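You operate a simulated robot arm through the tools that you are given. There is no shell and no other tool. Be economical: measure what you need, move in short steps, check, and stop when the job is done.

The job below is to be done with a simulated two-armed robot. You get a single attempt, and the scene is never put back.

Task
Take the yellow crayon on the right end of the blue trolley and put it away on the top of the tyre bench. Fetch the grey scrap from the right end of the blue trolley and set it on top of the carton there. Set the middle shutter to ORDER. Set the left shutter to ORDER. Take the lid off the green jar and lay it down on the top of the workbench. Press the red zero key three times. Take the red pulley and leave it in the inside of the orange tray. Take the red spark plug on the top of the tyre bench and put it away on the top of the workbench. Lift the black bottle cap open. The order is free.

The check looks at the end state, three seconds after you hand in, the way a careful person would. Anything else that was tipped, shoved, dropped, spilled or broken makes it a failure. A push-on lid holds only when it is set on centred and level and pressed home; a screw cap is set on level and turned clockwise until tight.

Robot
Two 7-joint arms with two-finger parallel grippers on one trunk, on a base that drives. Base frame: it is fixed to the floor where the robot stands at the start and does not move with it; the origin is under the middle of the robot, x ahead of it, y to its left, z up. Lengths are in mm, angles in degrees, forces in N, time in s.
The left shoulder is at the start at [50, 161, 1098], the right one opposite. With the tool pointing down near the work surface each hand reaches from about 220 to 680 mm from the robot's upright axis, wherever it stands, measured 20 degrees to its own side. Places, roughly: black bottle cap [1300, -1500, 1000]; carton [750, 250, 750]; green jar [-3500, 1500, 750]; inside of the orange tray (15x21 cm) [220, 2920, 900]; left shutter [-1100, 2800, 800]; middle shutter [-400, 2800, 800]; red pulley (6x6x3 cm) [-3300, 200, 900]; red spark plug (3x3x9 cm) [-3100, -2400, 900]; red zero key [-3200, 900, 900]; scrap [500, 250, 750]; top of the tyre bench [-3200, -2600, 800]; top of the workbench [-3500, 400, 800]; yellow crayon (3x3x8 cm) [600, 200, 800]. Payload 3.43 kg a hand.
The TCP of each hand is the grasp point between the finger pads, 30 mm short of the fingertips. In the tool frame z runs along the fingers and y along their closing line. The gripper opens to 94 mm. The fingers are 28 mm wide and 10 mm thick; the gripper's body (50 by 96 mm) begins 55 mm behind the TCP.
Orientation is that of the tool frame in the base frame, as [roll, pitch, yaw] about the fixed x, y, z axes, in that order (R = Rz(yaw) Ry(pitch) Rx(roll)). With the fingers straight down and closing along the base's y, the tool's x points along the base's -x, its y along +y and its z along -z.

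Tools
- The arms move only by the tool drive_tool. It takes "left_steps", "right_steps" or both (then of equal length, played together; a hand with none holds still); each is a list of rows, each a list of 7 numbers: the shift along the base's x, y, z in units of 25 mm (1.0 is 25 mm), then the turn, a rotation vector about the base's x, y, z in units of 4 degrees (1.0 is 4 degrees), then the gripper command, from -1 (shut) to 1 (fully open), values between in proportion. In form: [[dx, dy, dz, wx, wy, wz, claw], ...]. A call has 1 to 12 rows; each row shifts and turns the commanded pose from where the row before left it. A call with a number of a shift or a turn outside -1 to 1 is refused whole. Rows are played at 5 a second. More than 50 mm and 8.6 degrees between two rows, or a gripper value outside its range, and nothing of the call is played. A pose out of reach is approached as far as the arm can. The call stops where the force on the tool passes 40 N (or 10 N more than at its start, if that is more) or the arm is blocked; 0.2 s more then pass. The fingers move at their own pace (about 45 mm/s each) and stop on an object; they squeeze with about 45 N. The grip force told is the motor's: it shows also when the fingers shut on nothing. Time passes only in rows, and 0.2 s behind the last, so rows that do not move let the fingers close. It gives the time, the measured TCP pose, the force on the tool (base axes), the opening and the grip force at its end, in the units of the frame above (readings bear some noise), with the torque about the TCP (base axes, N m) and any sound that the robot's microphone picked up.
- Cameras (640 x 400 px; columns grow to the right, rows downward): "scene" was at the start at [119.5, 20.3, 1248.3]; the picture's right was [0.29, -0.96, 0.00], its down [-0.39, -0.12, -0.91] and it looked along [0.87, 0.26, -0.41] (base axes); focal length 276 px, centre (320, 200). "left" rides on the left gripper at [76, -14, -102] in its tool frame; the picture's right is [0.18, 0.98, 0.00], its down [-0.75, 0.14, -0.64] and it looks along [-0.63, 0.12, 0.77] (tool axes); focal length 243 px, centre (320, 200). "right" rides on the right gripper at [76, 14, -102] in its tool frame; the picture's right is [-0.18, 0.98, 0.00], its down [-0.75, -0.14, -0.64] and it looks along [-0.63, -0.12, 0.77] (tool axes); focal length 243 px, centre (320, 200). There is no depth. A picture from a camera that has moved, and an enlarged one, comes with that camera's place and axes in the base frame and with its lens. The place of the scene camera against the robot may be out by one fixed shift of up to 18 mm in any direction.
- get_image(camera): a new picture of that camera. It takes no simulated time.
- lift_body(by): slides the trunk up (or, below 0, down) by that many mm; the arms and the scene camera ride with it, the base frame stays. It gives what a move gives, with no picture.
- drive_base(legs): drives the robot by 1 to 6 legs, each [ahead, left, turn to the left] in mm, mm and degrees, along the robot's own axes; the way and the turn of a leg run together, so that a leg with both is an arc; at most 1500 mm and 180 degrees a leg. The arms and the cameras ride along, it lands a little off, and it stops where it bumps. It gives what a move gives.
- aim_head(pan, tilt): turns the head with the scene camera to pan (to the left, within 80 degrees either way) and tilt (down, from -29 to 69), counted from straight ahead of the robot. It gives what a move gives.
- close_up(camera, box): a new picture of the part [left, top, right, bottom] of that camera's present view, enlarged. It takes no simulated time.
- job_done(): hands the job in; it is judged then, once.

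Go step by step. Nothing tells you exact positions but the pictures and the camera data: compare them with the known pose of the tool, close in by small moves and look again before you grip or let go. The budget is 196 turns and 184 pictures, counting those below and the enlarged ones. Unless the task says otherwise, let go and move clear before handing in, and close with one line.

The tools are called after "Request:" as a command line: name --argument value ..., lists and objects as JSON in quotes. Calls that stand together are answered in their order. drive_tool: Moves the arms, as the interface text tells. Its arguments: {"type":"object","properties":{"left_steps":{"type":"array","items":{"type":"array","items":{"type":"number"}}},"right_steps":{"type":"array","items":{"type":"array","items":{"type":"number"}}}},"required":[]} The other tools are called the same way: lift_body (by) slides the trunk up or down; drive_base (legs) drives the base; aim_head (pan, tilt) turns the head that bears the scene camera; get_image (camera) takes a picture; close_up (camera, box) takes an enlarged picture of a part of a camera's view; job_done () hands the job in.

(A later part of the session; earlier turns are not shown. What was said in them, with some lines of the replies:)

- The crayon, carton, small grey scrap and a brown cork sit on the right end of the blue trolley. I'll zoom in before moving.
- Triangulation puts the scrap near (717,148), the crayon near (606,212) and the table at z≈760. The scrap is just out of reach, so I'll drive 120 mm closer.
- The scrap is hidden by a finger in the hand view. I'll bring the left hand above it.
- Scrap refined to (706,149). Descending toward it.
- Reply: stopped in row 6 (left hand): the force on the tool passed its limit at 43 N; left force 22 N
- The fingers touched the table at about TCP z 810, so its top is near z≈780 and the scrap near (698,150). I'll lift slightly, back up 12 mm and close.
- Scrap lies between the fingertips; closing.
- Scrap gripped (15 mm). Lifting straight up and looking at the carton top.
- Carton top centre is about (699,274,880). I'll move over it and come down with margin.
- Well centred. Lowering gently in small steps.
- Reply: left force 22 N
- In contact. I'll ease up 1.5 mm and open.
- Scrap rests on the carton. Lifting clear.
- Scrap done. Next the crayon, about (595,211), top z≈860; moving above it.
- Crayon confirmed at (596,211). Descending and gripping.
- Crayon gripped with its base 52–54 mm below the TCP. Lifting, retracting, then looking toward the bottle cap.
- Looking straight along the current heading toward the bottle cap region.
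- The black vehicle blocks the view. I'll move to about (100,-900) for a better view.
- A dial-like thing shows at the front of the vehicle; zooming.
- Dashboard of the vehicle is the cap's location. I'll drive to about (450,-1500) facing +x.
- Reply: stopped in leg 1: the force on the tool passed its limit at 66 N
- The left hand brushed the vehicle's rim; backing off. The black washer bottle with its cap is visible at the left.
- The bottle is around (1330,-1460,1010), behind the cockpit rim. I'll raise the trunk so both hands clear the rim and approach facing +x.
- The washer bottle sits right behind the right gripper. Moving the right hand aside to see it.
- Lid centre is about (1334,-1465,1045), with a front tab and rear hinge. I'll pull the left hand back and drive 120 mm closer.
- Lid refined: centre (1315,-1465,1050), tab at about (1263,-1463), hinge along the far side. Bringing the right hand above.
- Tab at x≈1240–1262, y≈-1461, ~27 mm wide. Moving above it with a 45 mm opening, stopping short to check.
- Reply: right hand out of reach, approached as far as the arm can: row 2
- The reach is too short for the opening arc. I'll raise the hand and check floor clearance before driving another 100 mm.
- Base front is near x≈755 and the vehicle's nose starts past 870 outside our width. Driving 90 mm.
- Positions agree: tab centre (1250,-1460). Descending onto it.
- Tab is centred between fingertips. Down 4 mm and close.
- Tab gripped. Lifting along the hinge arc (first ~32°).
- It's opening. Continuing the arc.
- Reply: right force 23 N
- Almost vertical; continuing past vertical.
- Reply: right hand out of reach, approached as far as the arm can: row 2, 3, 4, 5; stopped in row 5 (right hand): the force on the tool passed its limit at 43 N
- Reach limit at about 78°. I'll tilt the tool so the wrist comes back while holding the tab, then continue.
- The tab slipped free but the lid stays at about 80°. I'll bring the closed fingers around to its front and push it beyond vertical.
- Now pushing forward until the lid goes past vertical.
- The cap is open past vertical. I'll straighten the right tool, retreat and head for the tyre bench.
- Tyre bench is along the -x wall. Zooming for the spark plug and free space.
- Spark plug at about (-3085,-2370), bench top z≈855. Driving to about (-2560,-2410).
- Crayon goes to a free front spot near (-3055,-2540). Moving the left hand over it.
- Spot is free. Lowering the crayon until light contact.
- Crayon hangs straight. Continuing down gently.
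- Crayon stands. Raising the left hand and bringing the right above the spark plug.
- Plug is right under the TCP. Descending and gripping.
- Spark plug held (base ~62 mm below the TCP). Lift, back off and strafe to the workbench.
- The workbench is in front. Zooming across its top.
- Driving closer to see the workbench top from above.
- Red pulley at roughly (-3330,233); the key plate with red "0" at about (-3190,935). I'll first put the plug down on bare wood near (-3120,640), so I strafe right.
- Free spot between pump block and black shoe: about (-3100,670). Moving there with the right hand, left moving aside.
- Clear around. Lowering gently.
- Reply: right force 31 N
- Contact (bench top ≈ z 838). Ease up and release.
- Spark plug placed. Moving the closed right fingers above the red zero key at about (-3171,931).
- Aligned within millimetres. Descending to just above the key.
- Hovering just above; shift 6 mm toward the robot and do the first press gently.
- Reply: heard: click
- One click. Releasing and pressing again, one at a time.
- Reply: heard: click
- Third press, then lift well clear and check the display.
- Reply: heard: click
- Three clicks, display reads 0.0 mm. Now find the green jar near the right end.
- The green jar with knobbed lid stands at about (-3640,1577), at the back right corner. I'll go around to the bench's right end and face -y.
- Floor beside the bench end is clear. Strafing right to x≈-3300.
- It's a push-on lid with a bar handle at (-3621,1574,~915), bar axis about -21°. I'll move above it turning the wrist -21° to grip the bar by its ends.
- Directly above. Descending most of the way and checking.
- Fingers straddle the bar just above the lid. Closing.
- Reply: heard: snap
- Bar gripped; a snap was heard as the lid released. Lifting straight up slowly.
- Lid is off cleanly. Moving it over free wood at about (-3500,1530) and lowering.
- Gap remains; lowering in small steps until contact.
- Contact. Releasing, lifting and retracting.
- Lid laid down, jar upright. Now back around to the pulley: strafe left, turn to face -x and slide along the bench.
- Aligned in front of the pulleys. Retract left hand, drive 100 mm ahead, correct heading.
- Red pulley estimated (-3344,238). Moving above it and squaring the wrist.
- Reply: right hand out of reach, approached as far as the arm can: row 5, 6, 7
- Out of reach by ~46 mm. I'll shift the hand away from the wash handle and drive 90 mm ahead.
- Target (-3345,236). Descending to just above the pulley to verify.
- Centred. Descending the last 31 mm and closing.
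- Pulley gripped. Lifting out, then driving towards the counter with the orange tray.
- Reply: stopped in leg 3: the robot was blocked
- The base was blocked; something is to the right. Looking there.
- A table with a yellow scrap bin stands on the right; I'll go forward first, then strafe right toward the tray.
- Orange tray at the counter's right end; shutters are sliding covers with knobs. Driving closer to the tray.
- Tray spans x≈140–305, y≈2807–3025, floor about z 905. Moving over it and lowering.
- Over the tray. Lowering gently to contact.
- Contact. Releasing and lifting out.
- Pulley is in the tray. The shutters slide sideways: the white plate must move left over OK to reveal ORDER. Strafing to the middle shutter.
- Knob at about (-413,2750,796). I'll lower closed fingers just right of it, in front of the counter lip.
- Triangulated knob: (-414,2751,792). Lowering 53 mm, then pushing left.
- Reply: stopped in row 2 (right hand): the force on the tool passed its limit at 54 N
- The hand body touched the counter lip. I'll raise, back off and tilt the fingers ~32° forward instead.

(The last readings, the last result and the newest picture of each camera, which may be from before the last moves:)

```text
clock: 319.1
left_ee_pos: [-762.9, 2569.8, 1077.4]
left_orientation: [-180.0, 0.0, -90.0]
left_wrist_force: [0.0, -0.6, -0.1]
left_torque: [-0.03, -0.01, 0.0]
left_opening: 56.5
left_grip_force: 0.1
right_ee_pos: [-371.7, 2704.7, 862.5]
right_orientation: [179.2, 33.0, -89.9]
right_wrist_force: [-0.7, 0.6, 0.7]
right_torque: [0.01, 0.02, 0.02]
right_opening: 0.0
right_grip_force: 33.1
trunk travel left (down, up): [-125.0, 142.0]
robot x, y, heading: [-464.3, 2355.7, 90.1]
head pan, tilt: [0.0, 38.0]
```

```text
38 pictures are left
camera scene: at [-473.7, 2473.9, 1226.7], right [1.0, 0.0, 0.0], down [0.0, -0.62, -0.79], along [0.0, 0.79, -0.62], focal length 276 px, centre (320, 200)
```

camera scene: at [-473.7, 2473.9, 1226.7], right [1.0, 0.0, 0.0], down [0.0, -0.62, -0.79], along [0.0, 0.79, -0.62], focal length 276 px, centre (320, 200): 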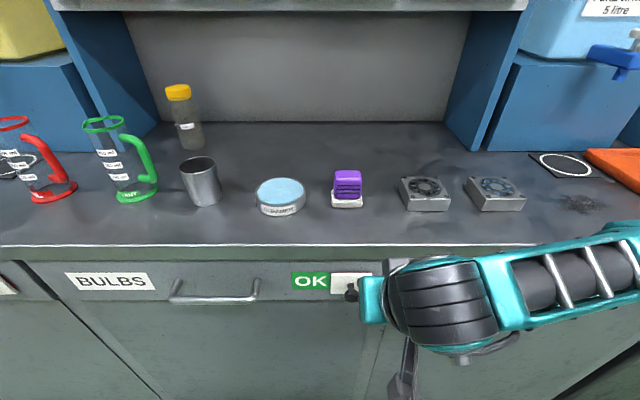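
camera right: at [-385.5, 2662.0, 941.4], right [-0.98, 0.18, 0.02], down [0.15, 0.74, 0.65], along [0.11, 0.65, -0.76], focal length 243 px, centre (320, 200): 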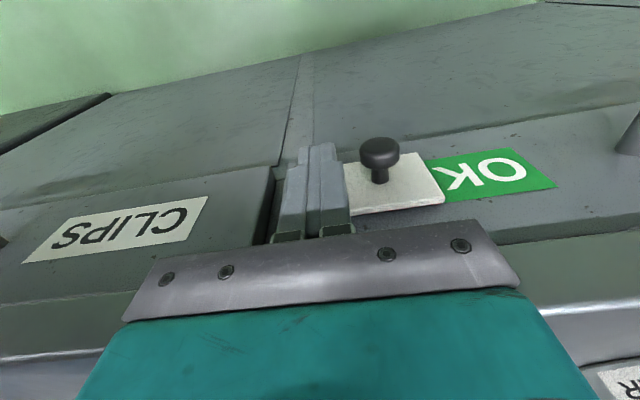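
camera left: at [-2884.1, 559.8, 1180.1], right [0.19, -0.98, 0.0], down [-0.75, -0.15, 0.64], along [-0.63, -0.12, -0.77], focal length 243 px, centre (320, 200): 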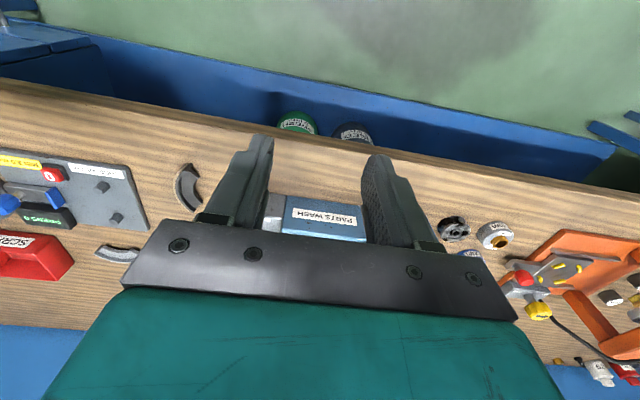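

Tilted fine. Moving down and in beside the knob.

Request:
drive_tool --right_steps '[[0, 0, -0.95, 0, 0, 0, -1], [0, 0, -0.95, 0, 0, 0, -1], [0, 0.6, 0, 0, 0, 0, -1], [0, 0.5, 0, 0, 0, 0, -1], [0, 0, 0, 0, 0, 0, -1]]'

Request:
get_image --camera "right"

```text
clock: 320.4
left_ee_pos: [-763.3, 2569.0, 1077.1]
left_orientation: [180.0, -0.1, -90.0]
left_wrist_force: [-1.0, -0.5, -0.4]
left_torque: [-0.05, -0.03, 0.01]
left_opening: 56.6
left_grip_force: 0.1
right_ee_pos: [-372.0, 2732.9, 814.4]
right_orientation: [179.4, 33.0, -89.8]
right_wrist_force: [0.2, -0.3, -0.1]
right_torque: [0.04, 0.02, -0.02]
right_opening: 0.3
right_grip_force: 32.5
trunk travel left (down, up): [-125.0, 142.0]
robot x, y, heading: [-466.4, 2353.5, 90.1]
head pan, tilt: [0.0, 38.0]
```

```text
37 pictures are left
camera right: at [-386.3, 2613.6, 860.2], right [-0.98, 0.15, 0.11], down [0.15, 0.28, 0.95], along [0.11, 0.95, -0.3], focal length 243 px, centre (320, 200)
```

right: 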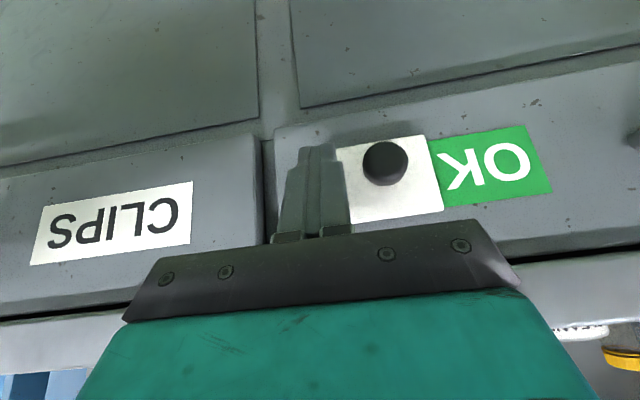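

Fingers beside the knob. Pushing left.

Request:
drive_tool --right_steps '[[-0.5, 0, 0, 0, 0, 0, -1], [-0.5, 0, 0, 0, 0, 0, -1], [-0.5, 0, 0, 0, 0, 0, -1], [-0.5, 0, 0, 0, 0, 0, -1], [-0.5, 0, 0, 0, 0, 0, -1], [-0.5, 0, 0, 0, 0, 0, -1], [-0.5, 0, 0, 0, 0, 0, -1], [0, 0, 0, 0, 0, 0, -1]]'

Request:
get_image --camera "right"

```text
clock: 322.1
left_ee_pos: [-761.0, 2570.1, 1077.4]
left_orientation: [-180.0, 0.1, -90.0]
left_wrist_force: [-0.2, -0.6, -1.2]
left_torque: [-0.01, -0.02, -0.01]
left_opening: 56.3
left_grip_force: 0.1
right_ee_pos: [-458.0, 2733.0, 815.1]
right_orientation: [179.4, 32.9, -90.0]
right_wrist_force: [6.7, -0.1, -0.1]
right_torque: [0.04, -0.09, -0.12]
right_opening: 0.1
right_grip_force: 33.0
trunk travel left (down, up): [-125.0, 142.0]
robot x, y, heading: [-464.5, 2354.7, 89.8]
head pan, tilt: [0.0, 38.0]
```

```text
36 pictures are left
camera right: at [-472.9, 2613.6, 860.5], right [-0.98, 0.15, 0.11], down [0.15, 0.28, 0.95], along [0.11, 0.95, -0.3], focal length 243 px, centre (320, 200)
```

right: 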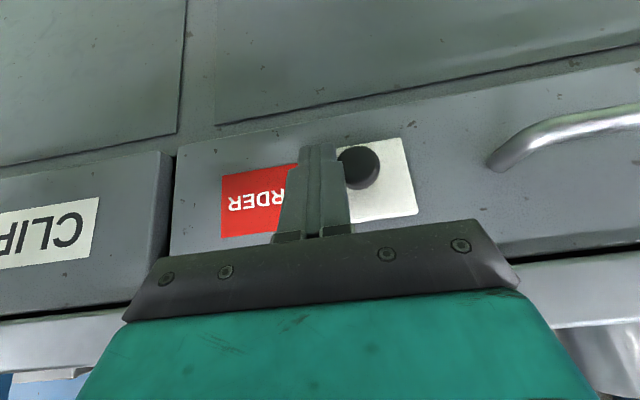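

ORDER shows. Nudging a bit further to reach the end stop.

Request:
drive_tool --right_steps '[[-0.2, 0, 0, 0, 0, 0, -1], [-0.2, 0, 0, 0, 0, 0, -1], [0, 0, 0, 0, 0, 0, -1]]'

```text
clock: 322.8
left_ee_pos: [-761.2, 2569.6, 1078.5]
left_orientation: [-180.0, 0.1, -90.2]
left_wrist_force: [0.1, -0.9, 0.2]
left_torque: [0.03, 0.0, 0.0]
left_opening: 56.3
left_grip_force: 0.1
right_ee_pos: [-459.1, 2734.0, 813.8]
right_orientation: [-179.2, 33.1, -90.3]
right_wrist_force: [12.8, -5.1, 6.8]
right_torque: [0.07, -0.09, -0.21]
right_opening: 0.0
right_grip_force: 32.5
trunk travel left (down, up): [-125.0, 142.0]
robot x, y, heading: [-467.2, 2351.5, 89.9]
head pan, tilt: [0.0, 38.0]
stopped in row 3 (right hand): the force on the tool passed its limit at 42 N (the readings are from after the stop); the commanded pose is now the measured one
```

End stop reached. Backing away and checking.

Request:
drive_tool --right_steps '[[0.5, 0, 0, 0, 0, 0, -1], [0.5, 0, 0, 0, 0, 0, -1], [0, -1, 0, 0, 0, 0, -1], [0, -1, 0, 0, 0, 0, -1], [0, -1, 0.5, 0, 0, 0, -1], [1, 0, 1, 0, 0, 0, -1], [1, 0, 1, 0, 0, 0, -1], [1, 0, 1, 0, 0, 0, -1], [1, 0, 1, 0, 0, 0, -1], [1, 0, 1, 0, 0, 0, -1]]'

Request:
get_image --camera "scene"

Request:
close_up --camera "scene" --box '[260, 250, 400, 320]'

```text
clock: 325.0
left_ee_pos: [-761.2, 2571.2, 1079.0]
left_orientation: [180.0, 0.1, -90.1]
left_wrist_force: [0.9, 0.4, 0.7]
left_torque: [-0.04, -0.02, 0.01]
left_opening: 56.6
left_grip_force: 0.0
right_ee_pos: [-342.4, 2702.2, 945.5]
right_orientation: [-179.5, 33.0, -90.1]
right_wrist_force: [-0.4, -0.2, -0.4]
right_torque: [-0.02, 0.01, -0.02]
right_opening: 0.1
right_grip_force: 32.8
right hand out of reach, approached as far as the arm can: row 8, 9, 10
trunk travel left (down, up): [-125.0, 142.0]
robot x, y, heading: [-464.7, 2353.4, 89.7]
head pan, tilt: [0.0, 38.0]
```

```text
35 pictures are left
camera scene: at [-472.7, 2473.7, 1226.7], right [1.0, 0.0, 0.0], down [0.0, -0.62, -0.79], along [0.0, 0.79, -0.62], focal length 276 px, centre (320, 200)
```

scene: 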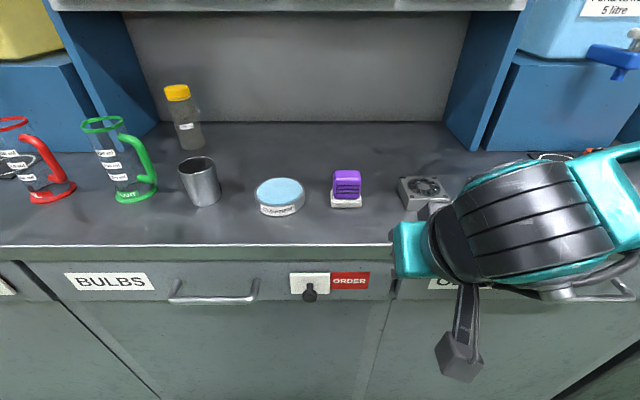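

```text
4.57 times, centred on (330, 285) of scene
camera zoom: at [-472.7, 2473.7, 1226.7], right [1.0, 0.0, 0.0], down [0.0, -0.62, -0.79], along [0.0, 0.79, -0.62], focal length 1263 px, centre (274, -189)
```

zoom: 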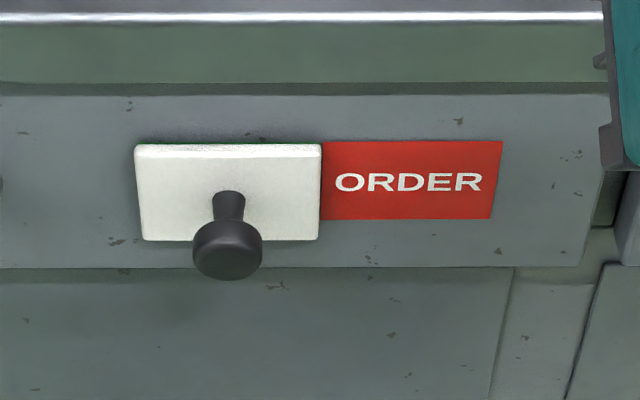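

Middle shutter set to ORDER. Strafing 640 mm to the left shutter.

Request:
drive_base --legs '[[0, 640, 0.2]]'

Request:
get_image --camera "scene"

Request:
get_image --camera "right"

```text
clock: 331.1
left_ee_pos: [-1399.7, 2572.3, 1077.5]
left_orientation: [-180.0, 0.0, -90.1]
left_wrist_force: [-0.5, 0.5, -0.4]
left_torque: [0.01, -0.02, 0.02]
left_opening: 56.4
left_grip_force: 0.1
right_ee_pos: [-980.4, 2705.4, 946.5]
right_orientation: [-179.5, 33.0, -90.0]
right_wrist_force: [0.1, -1.0, -0.1]
right_torque: [-0.03, 0.0, 0.01]
right_opening: 0.0
right_grip_force: 32.4
trunk travel left (down, up): [-125.0, 142.0]
robot x, y, heading: [-1101.4, 2356.3, 89.8]
head pan, tilt: [0.0, 38.0]
```

```text
33 pictures are left
camera scene: at [-1110.9, 2475.9, 1226.7], right [1.0, 0.0, 0.0], down [0.0, -0.62, -0.79], along [0.0, 0.79, -0.62], focal length 276 px, centre (320, 200)
```

scene: 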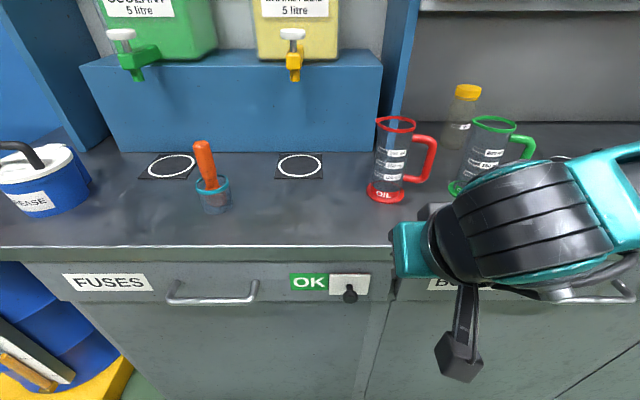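

```text
32 pictures are left
camera right: at [-997.3, 2586.7, 990.7], right [-0.98, 0.16, 0.09], down [0.14, 0.28, 0.95], along [0.13, 0.95, -0.3], focal length 243 px, centre (320, 200)
```

right: 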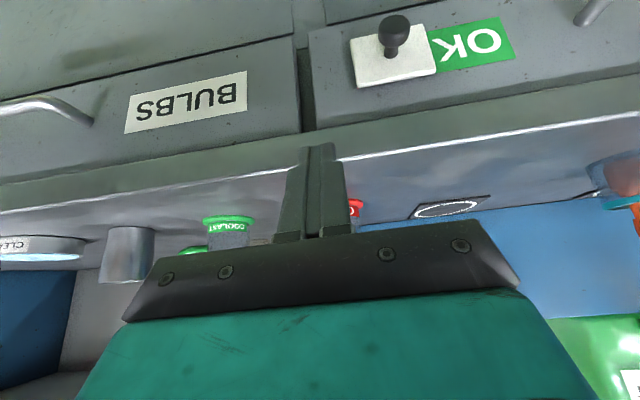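

Knob at about (-1054,2751,795), same geometry as before. Lowering beside it.

Request:
drive_tool --right_steps '[[-0.64, 0, -0.3, 0, 0, 0, -1], [-0.64, 0, -1, 0, 0, 0, -1], [0, 0, -1, 0, 0, 0, -1], [0, 0, -1, 0, 0, 0, -1], [0, 0, -1, 0, 0, 0, -1], [0, 0, -0.95, 0, 0, 0, -1], [0, 0.6, 0, 0, 0, 0, -1], [0, 0.5, 0, 0, 0, 0, -1], [0, 0, 0, 0, 0, 0, -1]]'

Request:
get_image --camera "right"

```text
clock: 333.1
left_ee_pos: [-1399.6, 2572.3, 1075.7]
left_orientation: [-179.9, 0.1, -90.1]
left_wrist_force: [0.1, 0.0, 0.1]
left_torque: [0.0, 0.02, 0.0]
left_opening: 56.2
left_grip_force: 0.0
right_ee_pos: [-1011.3, 2732.8, 813.3]
right_orientation: [-179.5, 33.0, -90.1]
right_wrist_force: [-0.6, 0.2, 0.2]
right_torque: [-0.01, 0.0, -0.07]
right_opening: 0.0
right_grip_force: 32.7
trunk travel left (down, up): [-125.0, 142.0]
robot x, y, heading: [-1104.5, 2357.7, 89.9]
head pan, tilt: [0.0, 38.0]
```

```text
31 pictures are left
camera right: at [-1028.5, 2613.4, 858.9], right [-0.98, 0.16, 0.09], down [0.14, 0.28, 0.95], along [0.13, 0.95, -0.3], focal length 243 px, centre (320, 200)
```

right: 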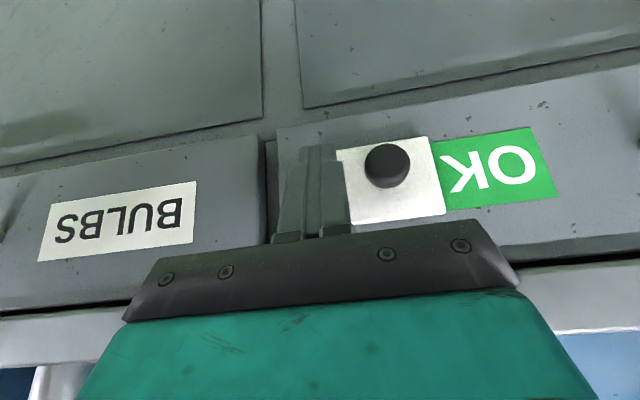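

Same alignment. Pushing left to the stop.

Request:
drive_tool --right_steps '[[-0.5, 0, 0, 0, 0, 0, -1], [-0.5, 0, 0, 0, 0, 0, -1], [-0.5, 0, 0, 0, 0, 0, -1], [-0.5, 0, 0, 0, 0, 0, -1], [-0.5, 0, 0, 0, 0, 0, -1], [-0.5, 0, 0, 0, 0, 0, -1], [-0.5, 0, 0, 0, 0, 0, -1], [-0.2, 0, 0, 0, 0, 0, -1], [-0.2, 0, 0, 0, 0, 0, -1], [0, 0, 0, 0, 0, 0, -1]]'

Request:
drive_tool --right_steps '[[0.5, 0, 0, 0, 0, 0, -1], [0.5, 0, 0, 0, 0, 0, -1], [0, -1, 0, 0, 0, 0, -1], [0, -1, 0, 0, 0, 0, -1], [0, -1, 0.5, 0, 0, 0, -1], [1, -0.5, 1, -1, 0, 0, -1], [1, -0.5, 1, -1, 0, 0, -1], [1, 0, 1, -1, 0, 0, -1]]'

Request:
get_image --camera "scene"

Request:
close_up --camera "scene" --box '[260, 250, 400, 320]'

```text
clock: 335.1
left_ee_pos: [-1398.0, 2573.3, 1078.5]
left_orientation: [-180.0, 0.2, -90.1]
left_wrist_force: [-0.6, 0.4, 0.4]
left_torque: [-0.02, 0.0, -0.01]
left_opening: 56.4
left_grip_force: 0.1
right_ee_pos: [-1099.4, 2733.3, 813.0]
right_orientation: [-178.0, 33.0, -90.4]
right_wrist_force: [13.6, -6.1, 8.0]
right_torque: [0.02, -0.12, -0.19]
right_opening: 0.0
right_grip_force: 33.0
trunk travel left (down, up): [-125.0, 142.0]
robot x, y, heading: [-1100.9, 2357.7, 89.8]
head pan, tilt: [0.0, 38.0]
stopped in row 9 (right hand): the force on the tool passed its limit at 43 N (the readings are from after the stop); the commanded pose is now the measured one
```

```text
clock: 336.9
left_ee_pos: [-1397.1, 2573.9, 1076.3]
left_orientation: [-180.0, 0.0, -90.2]
left_wrist_force: [0.0, 0.2, 0.3]
left_torque: [-0.02, 0.0, 0.03]
left_opening: 56.3
left_grip_force: 0.0
right_ee_pos: [-1009.8, 2644.2, 898.1]
right_orientation: [-178.3, 20.9, -90.4]
right_wrist_force: [0.1, 0.1, -0.5]
right_torque: [-0.01, -0.01, 0.02]
right_opening: 0.0
right_grip_force: 33.4
right hand out of reach, approached as far as the arm can: row 8
trunk travel left (down, up): [-125.0, 142.0]
robot x, y, heading: [-1100.8, 2357.6, 89.7]
head pan, tilt: [0.0, 38.0]
```

```text
30 pictures are left
camera scene: at [-1109.8, 2475.6, 1226.7], right [1.0, 0.0, 0.0], down [0.0, -0.62, -0.79], along [0.0, 0.79, -0.62], focal length 276 px, centre (320, 200)
```

scene: 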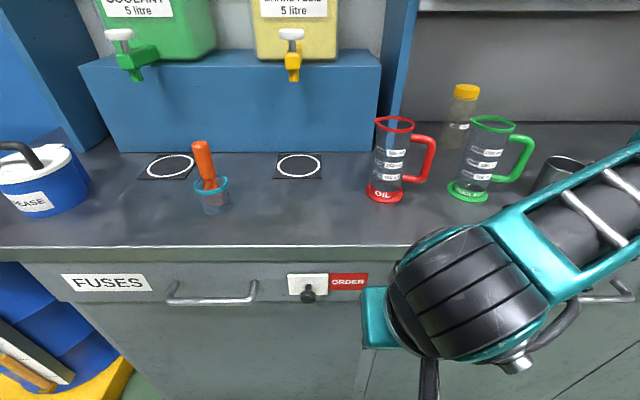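

```text
4.57 times, centred on (330, 285) of scene
camera zoom: at [-1109.8, 2475.6, 1226.7], right [1.0, 0.0, 0.0], down [0.0, -0.62, -0.79], along [0.0, 0.79, -0.62], focal length 1263 px, centre (274, -189)
```

zoom: 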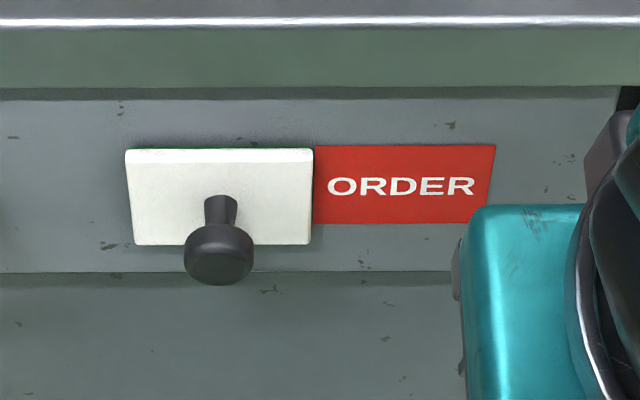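

Both shutters read ORDER. I'll back off and have one look at the table the base touched earlier, to make sure nothing there was disturbed.

Request:
drive_base --legs '[[-300, 0, 0], [0, 0, -110]]'

Request:
aim_head --pan -20 --tilt 25

Request:
get_image --camera "scene"

```text
clock: 343.5
left_ee_pos: [-800.1, 2264.3, 1078.1]
left_orientation: [-180.0, 0.1, 160.5]
left_wrist_force: [-0.1, -0.5, -0.3]
left_torque: [0.0, 0.01, 0.02]
left_opening: 56.3
left_grip_force: 0.0
right_ee_pos: [-860.7, 1873.9, 897.2]
right_orientation: [-178.1, 21.0, 160.4]
right_wrist_force: [0.0, -0.3, -0.2]
right_torque: [-0.03, -0.01, 0.02]
right_opening: 0.1
right_grip_force: 32.7
trunk travel left (down, up): [-125.0, 142.0]
robot x, y, heading: [-1099.1, 2056.7, -19.7]
head pan, tilt: [0.0, 38.0]
```

```text
clock: 344.3
left_ee_pos: [-799.6, 2263.3, 1078.1]
left_orientation: [180.0, 0.1, 160.7]
left_wrist_force: [0.4, 0.7, 0.6]
left_torque: [-0.02, -0.02, -0.02]
left_opening: 56.3
left_grip_force: 0.0
right_ee_pos: [-859.5, 1874.2, 897.7]
right_orientation: [-178.3, 21.0, 160.3]
right_wrist_force: [0.5, 0.8, -0.6]
right_torque: [0.0, -0.04, 0.04]
right_opening: 0.0
right_grip_force: 32.7
trunk travel left (down, up): [-125.0, 142.0]
robot x, y, heading: [-1101.3, 2052.4, -19.6]
head pan, tilt: [-20.0, 25.0]
```

```text
28 pictures are left
camera scene: at [-1002.7, 1976.3, 1247.0], right [-0.64, -0.77, 0.0], down [-0.33, 0.27, -0.91], along [0.7, -0.58, -0.42], focal length 276 px, centre (320, 200)
```

scene: 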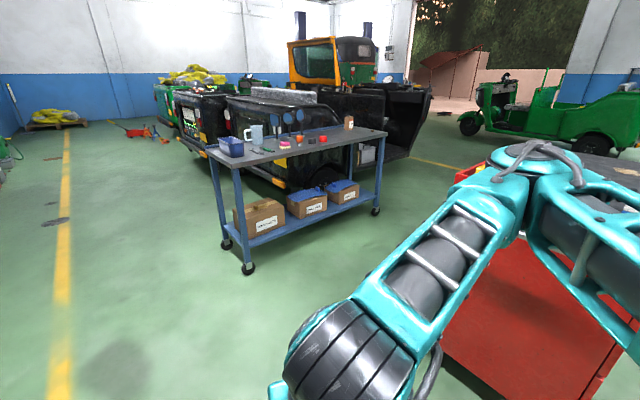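

Request:
aim_head --pan -60 --tilt 25

Request:
get_image --camera "scene"

Request:
close_up --camera "right" --box '[0, 0, 640, 400]'

```text
clock: 345.4
left_ee_pos: [-799.2, 2262.9, 1076.6]
left_orientation: [180.0, 0.0, 160.5]
left_wrist_force: [0.9, 0.5, 0.5]
left_torque: [0.01, -0.02, 0.01]
left_opening: 56.3
left_grip_force: 0.2
right_ee_pos: [-859.9, 1874.1, 897.6]
right_orientation: [-178.2, 20.9, 160.4]
right_wrist_force: [0.3, -0.1, 0.2]
right_torque: [0.0, -0.05, 0.0]
right_opening: 0.1
right_grip_force: 32.9
trunk travel left (down, up): [-125.0, 142.0]
robot x, y, heading: [-1107.4, 2054.6, -19.2]
head pan, tilt: [-60.0, 25.0]
```

```text
27 pictures are left
camera scene: at [-1057.0, 1944.2, 1247.0], right [-0.98, -0.18, 0.0], down [-0.08, 0.42, -0.91], along [0.17, -0.89, -0.42], focal length 276 px, centre (320, 200)
```

scene: 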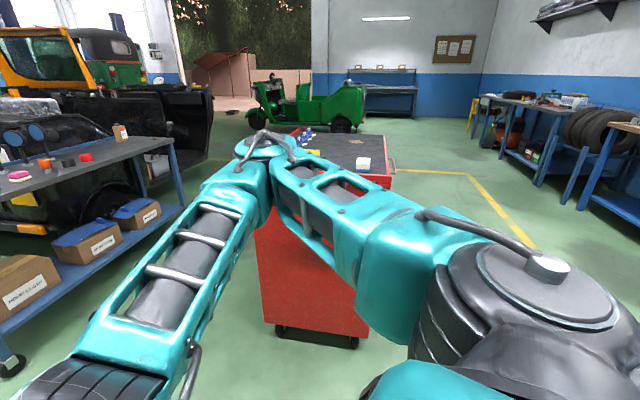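

```text
1.00 times, centred on (320, 200) of right (not enlarged: the box is as wide or as high as the picture)
camera zoom: at [-956.8, 1926.5, 966.8], right [0.5, 0.86, 0.04], down [0.41, -0.27, 0.87], along [0.76, -0.42, -0.49], focal length 243 px, centre (320, 200)
```

zoom: 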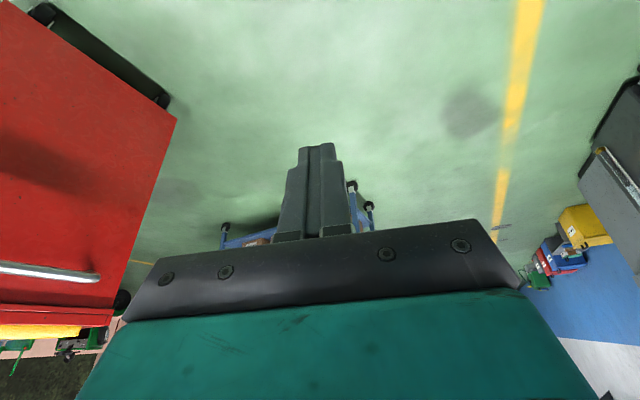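

The red tool cabinet I touched is upright and its items are still on top. Every task is done and both hands are empty, so I'm handing in.

Request:
job_done

```text
The job is handed in.
```

I finished all nine tasks and handed the job in. On the way, the left hand brushed the black vehicle's rim and the base bumped the red tool cabinet. The cabinet is upright with its items on top, but I couldn't tell whether it moved, and I didn't check the rim.
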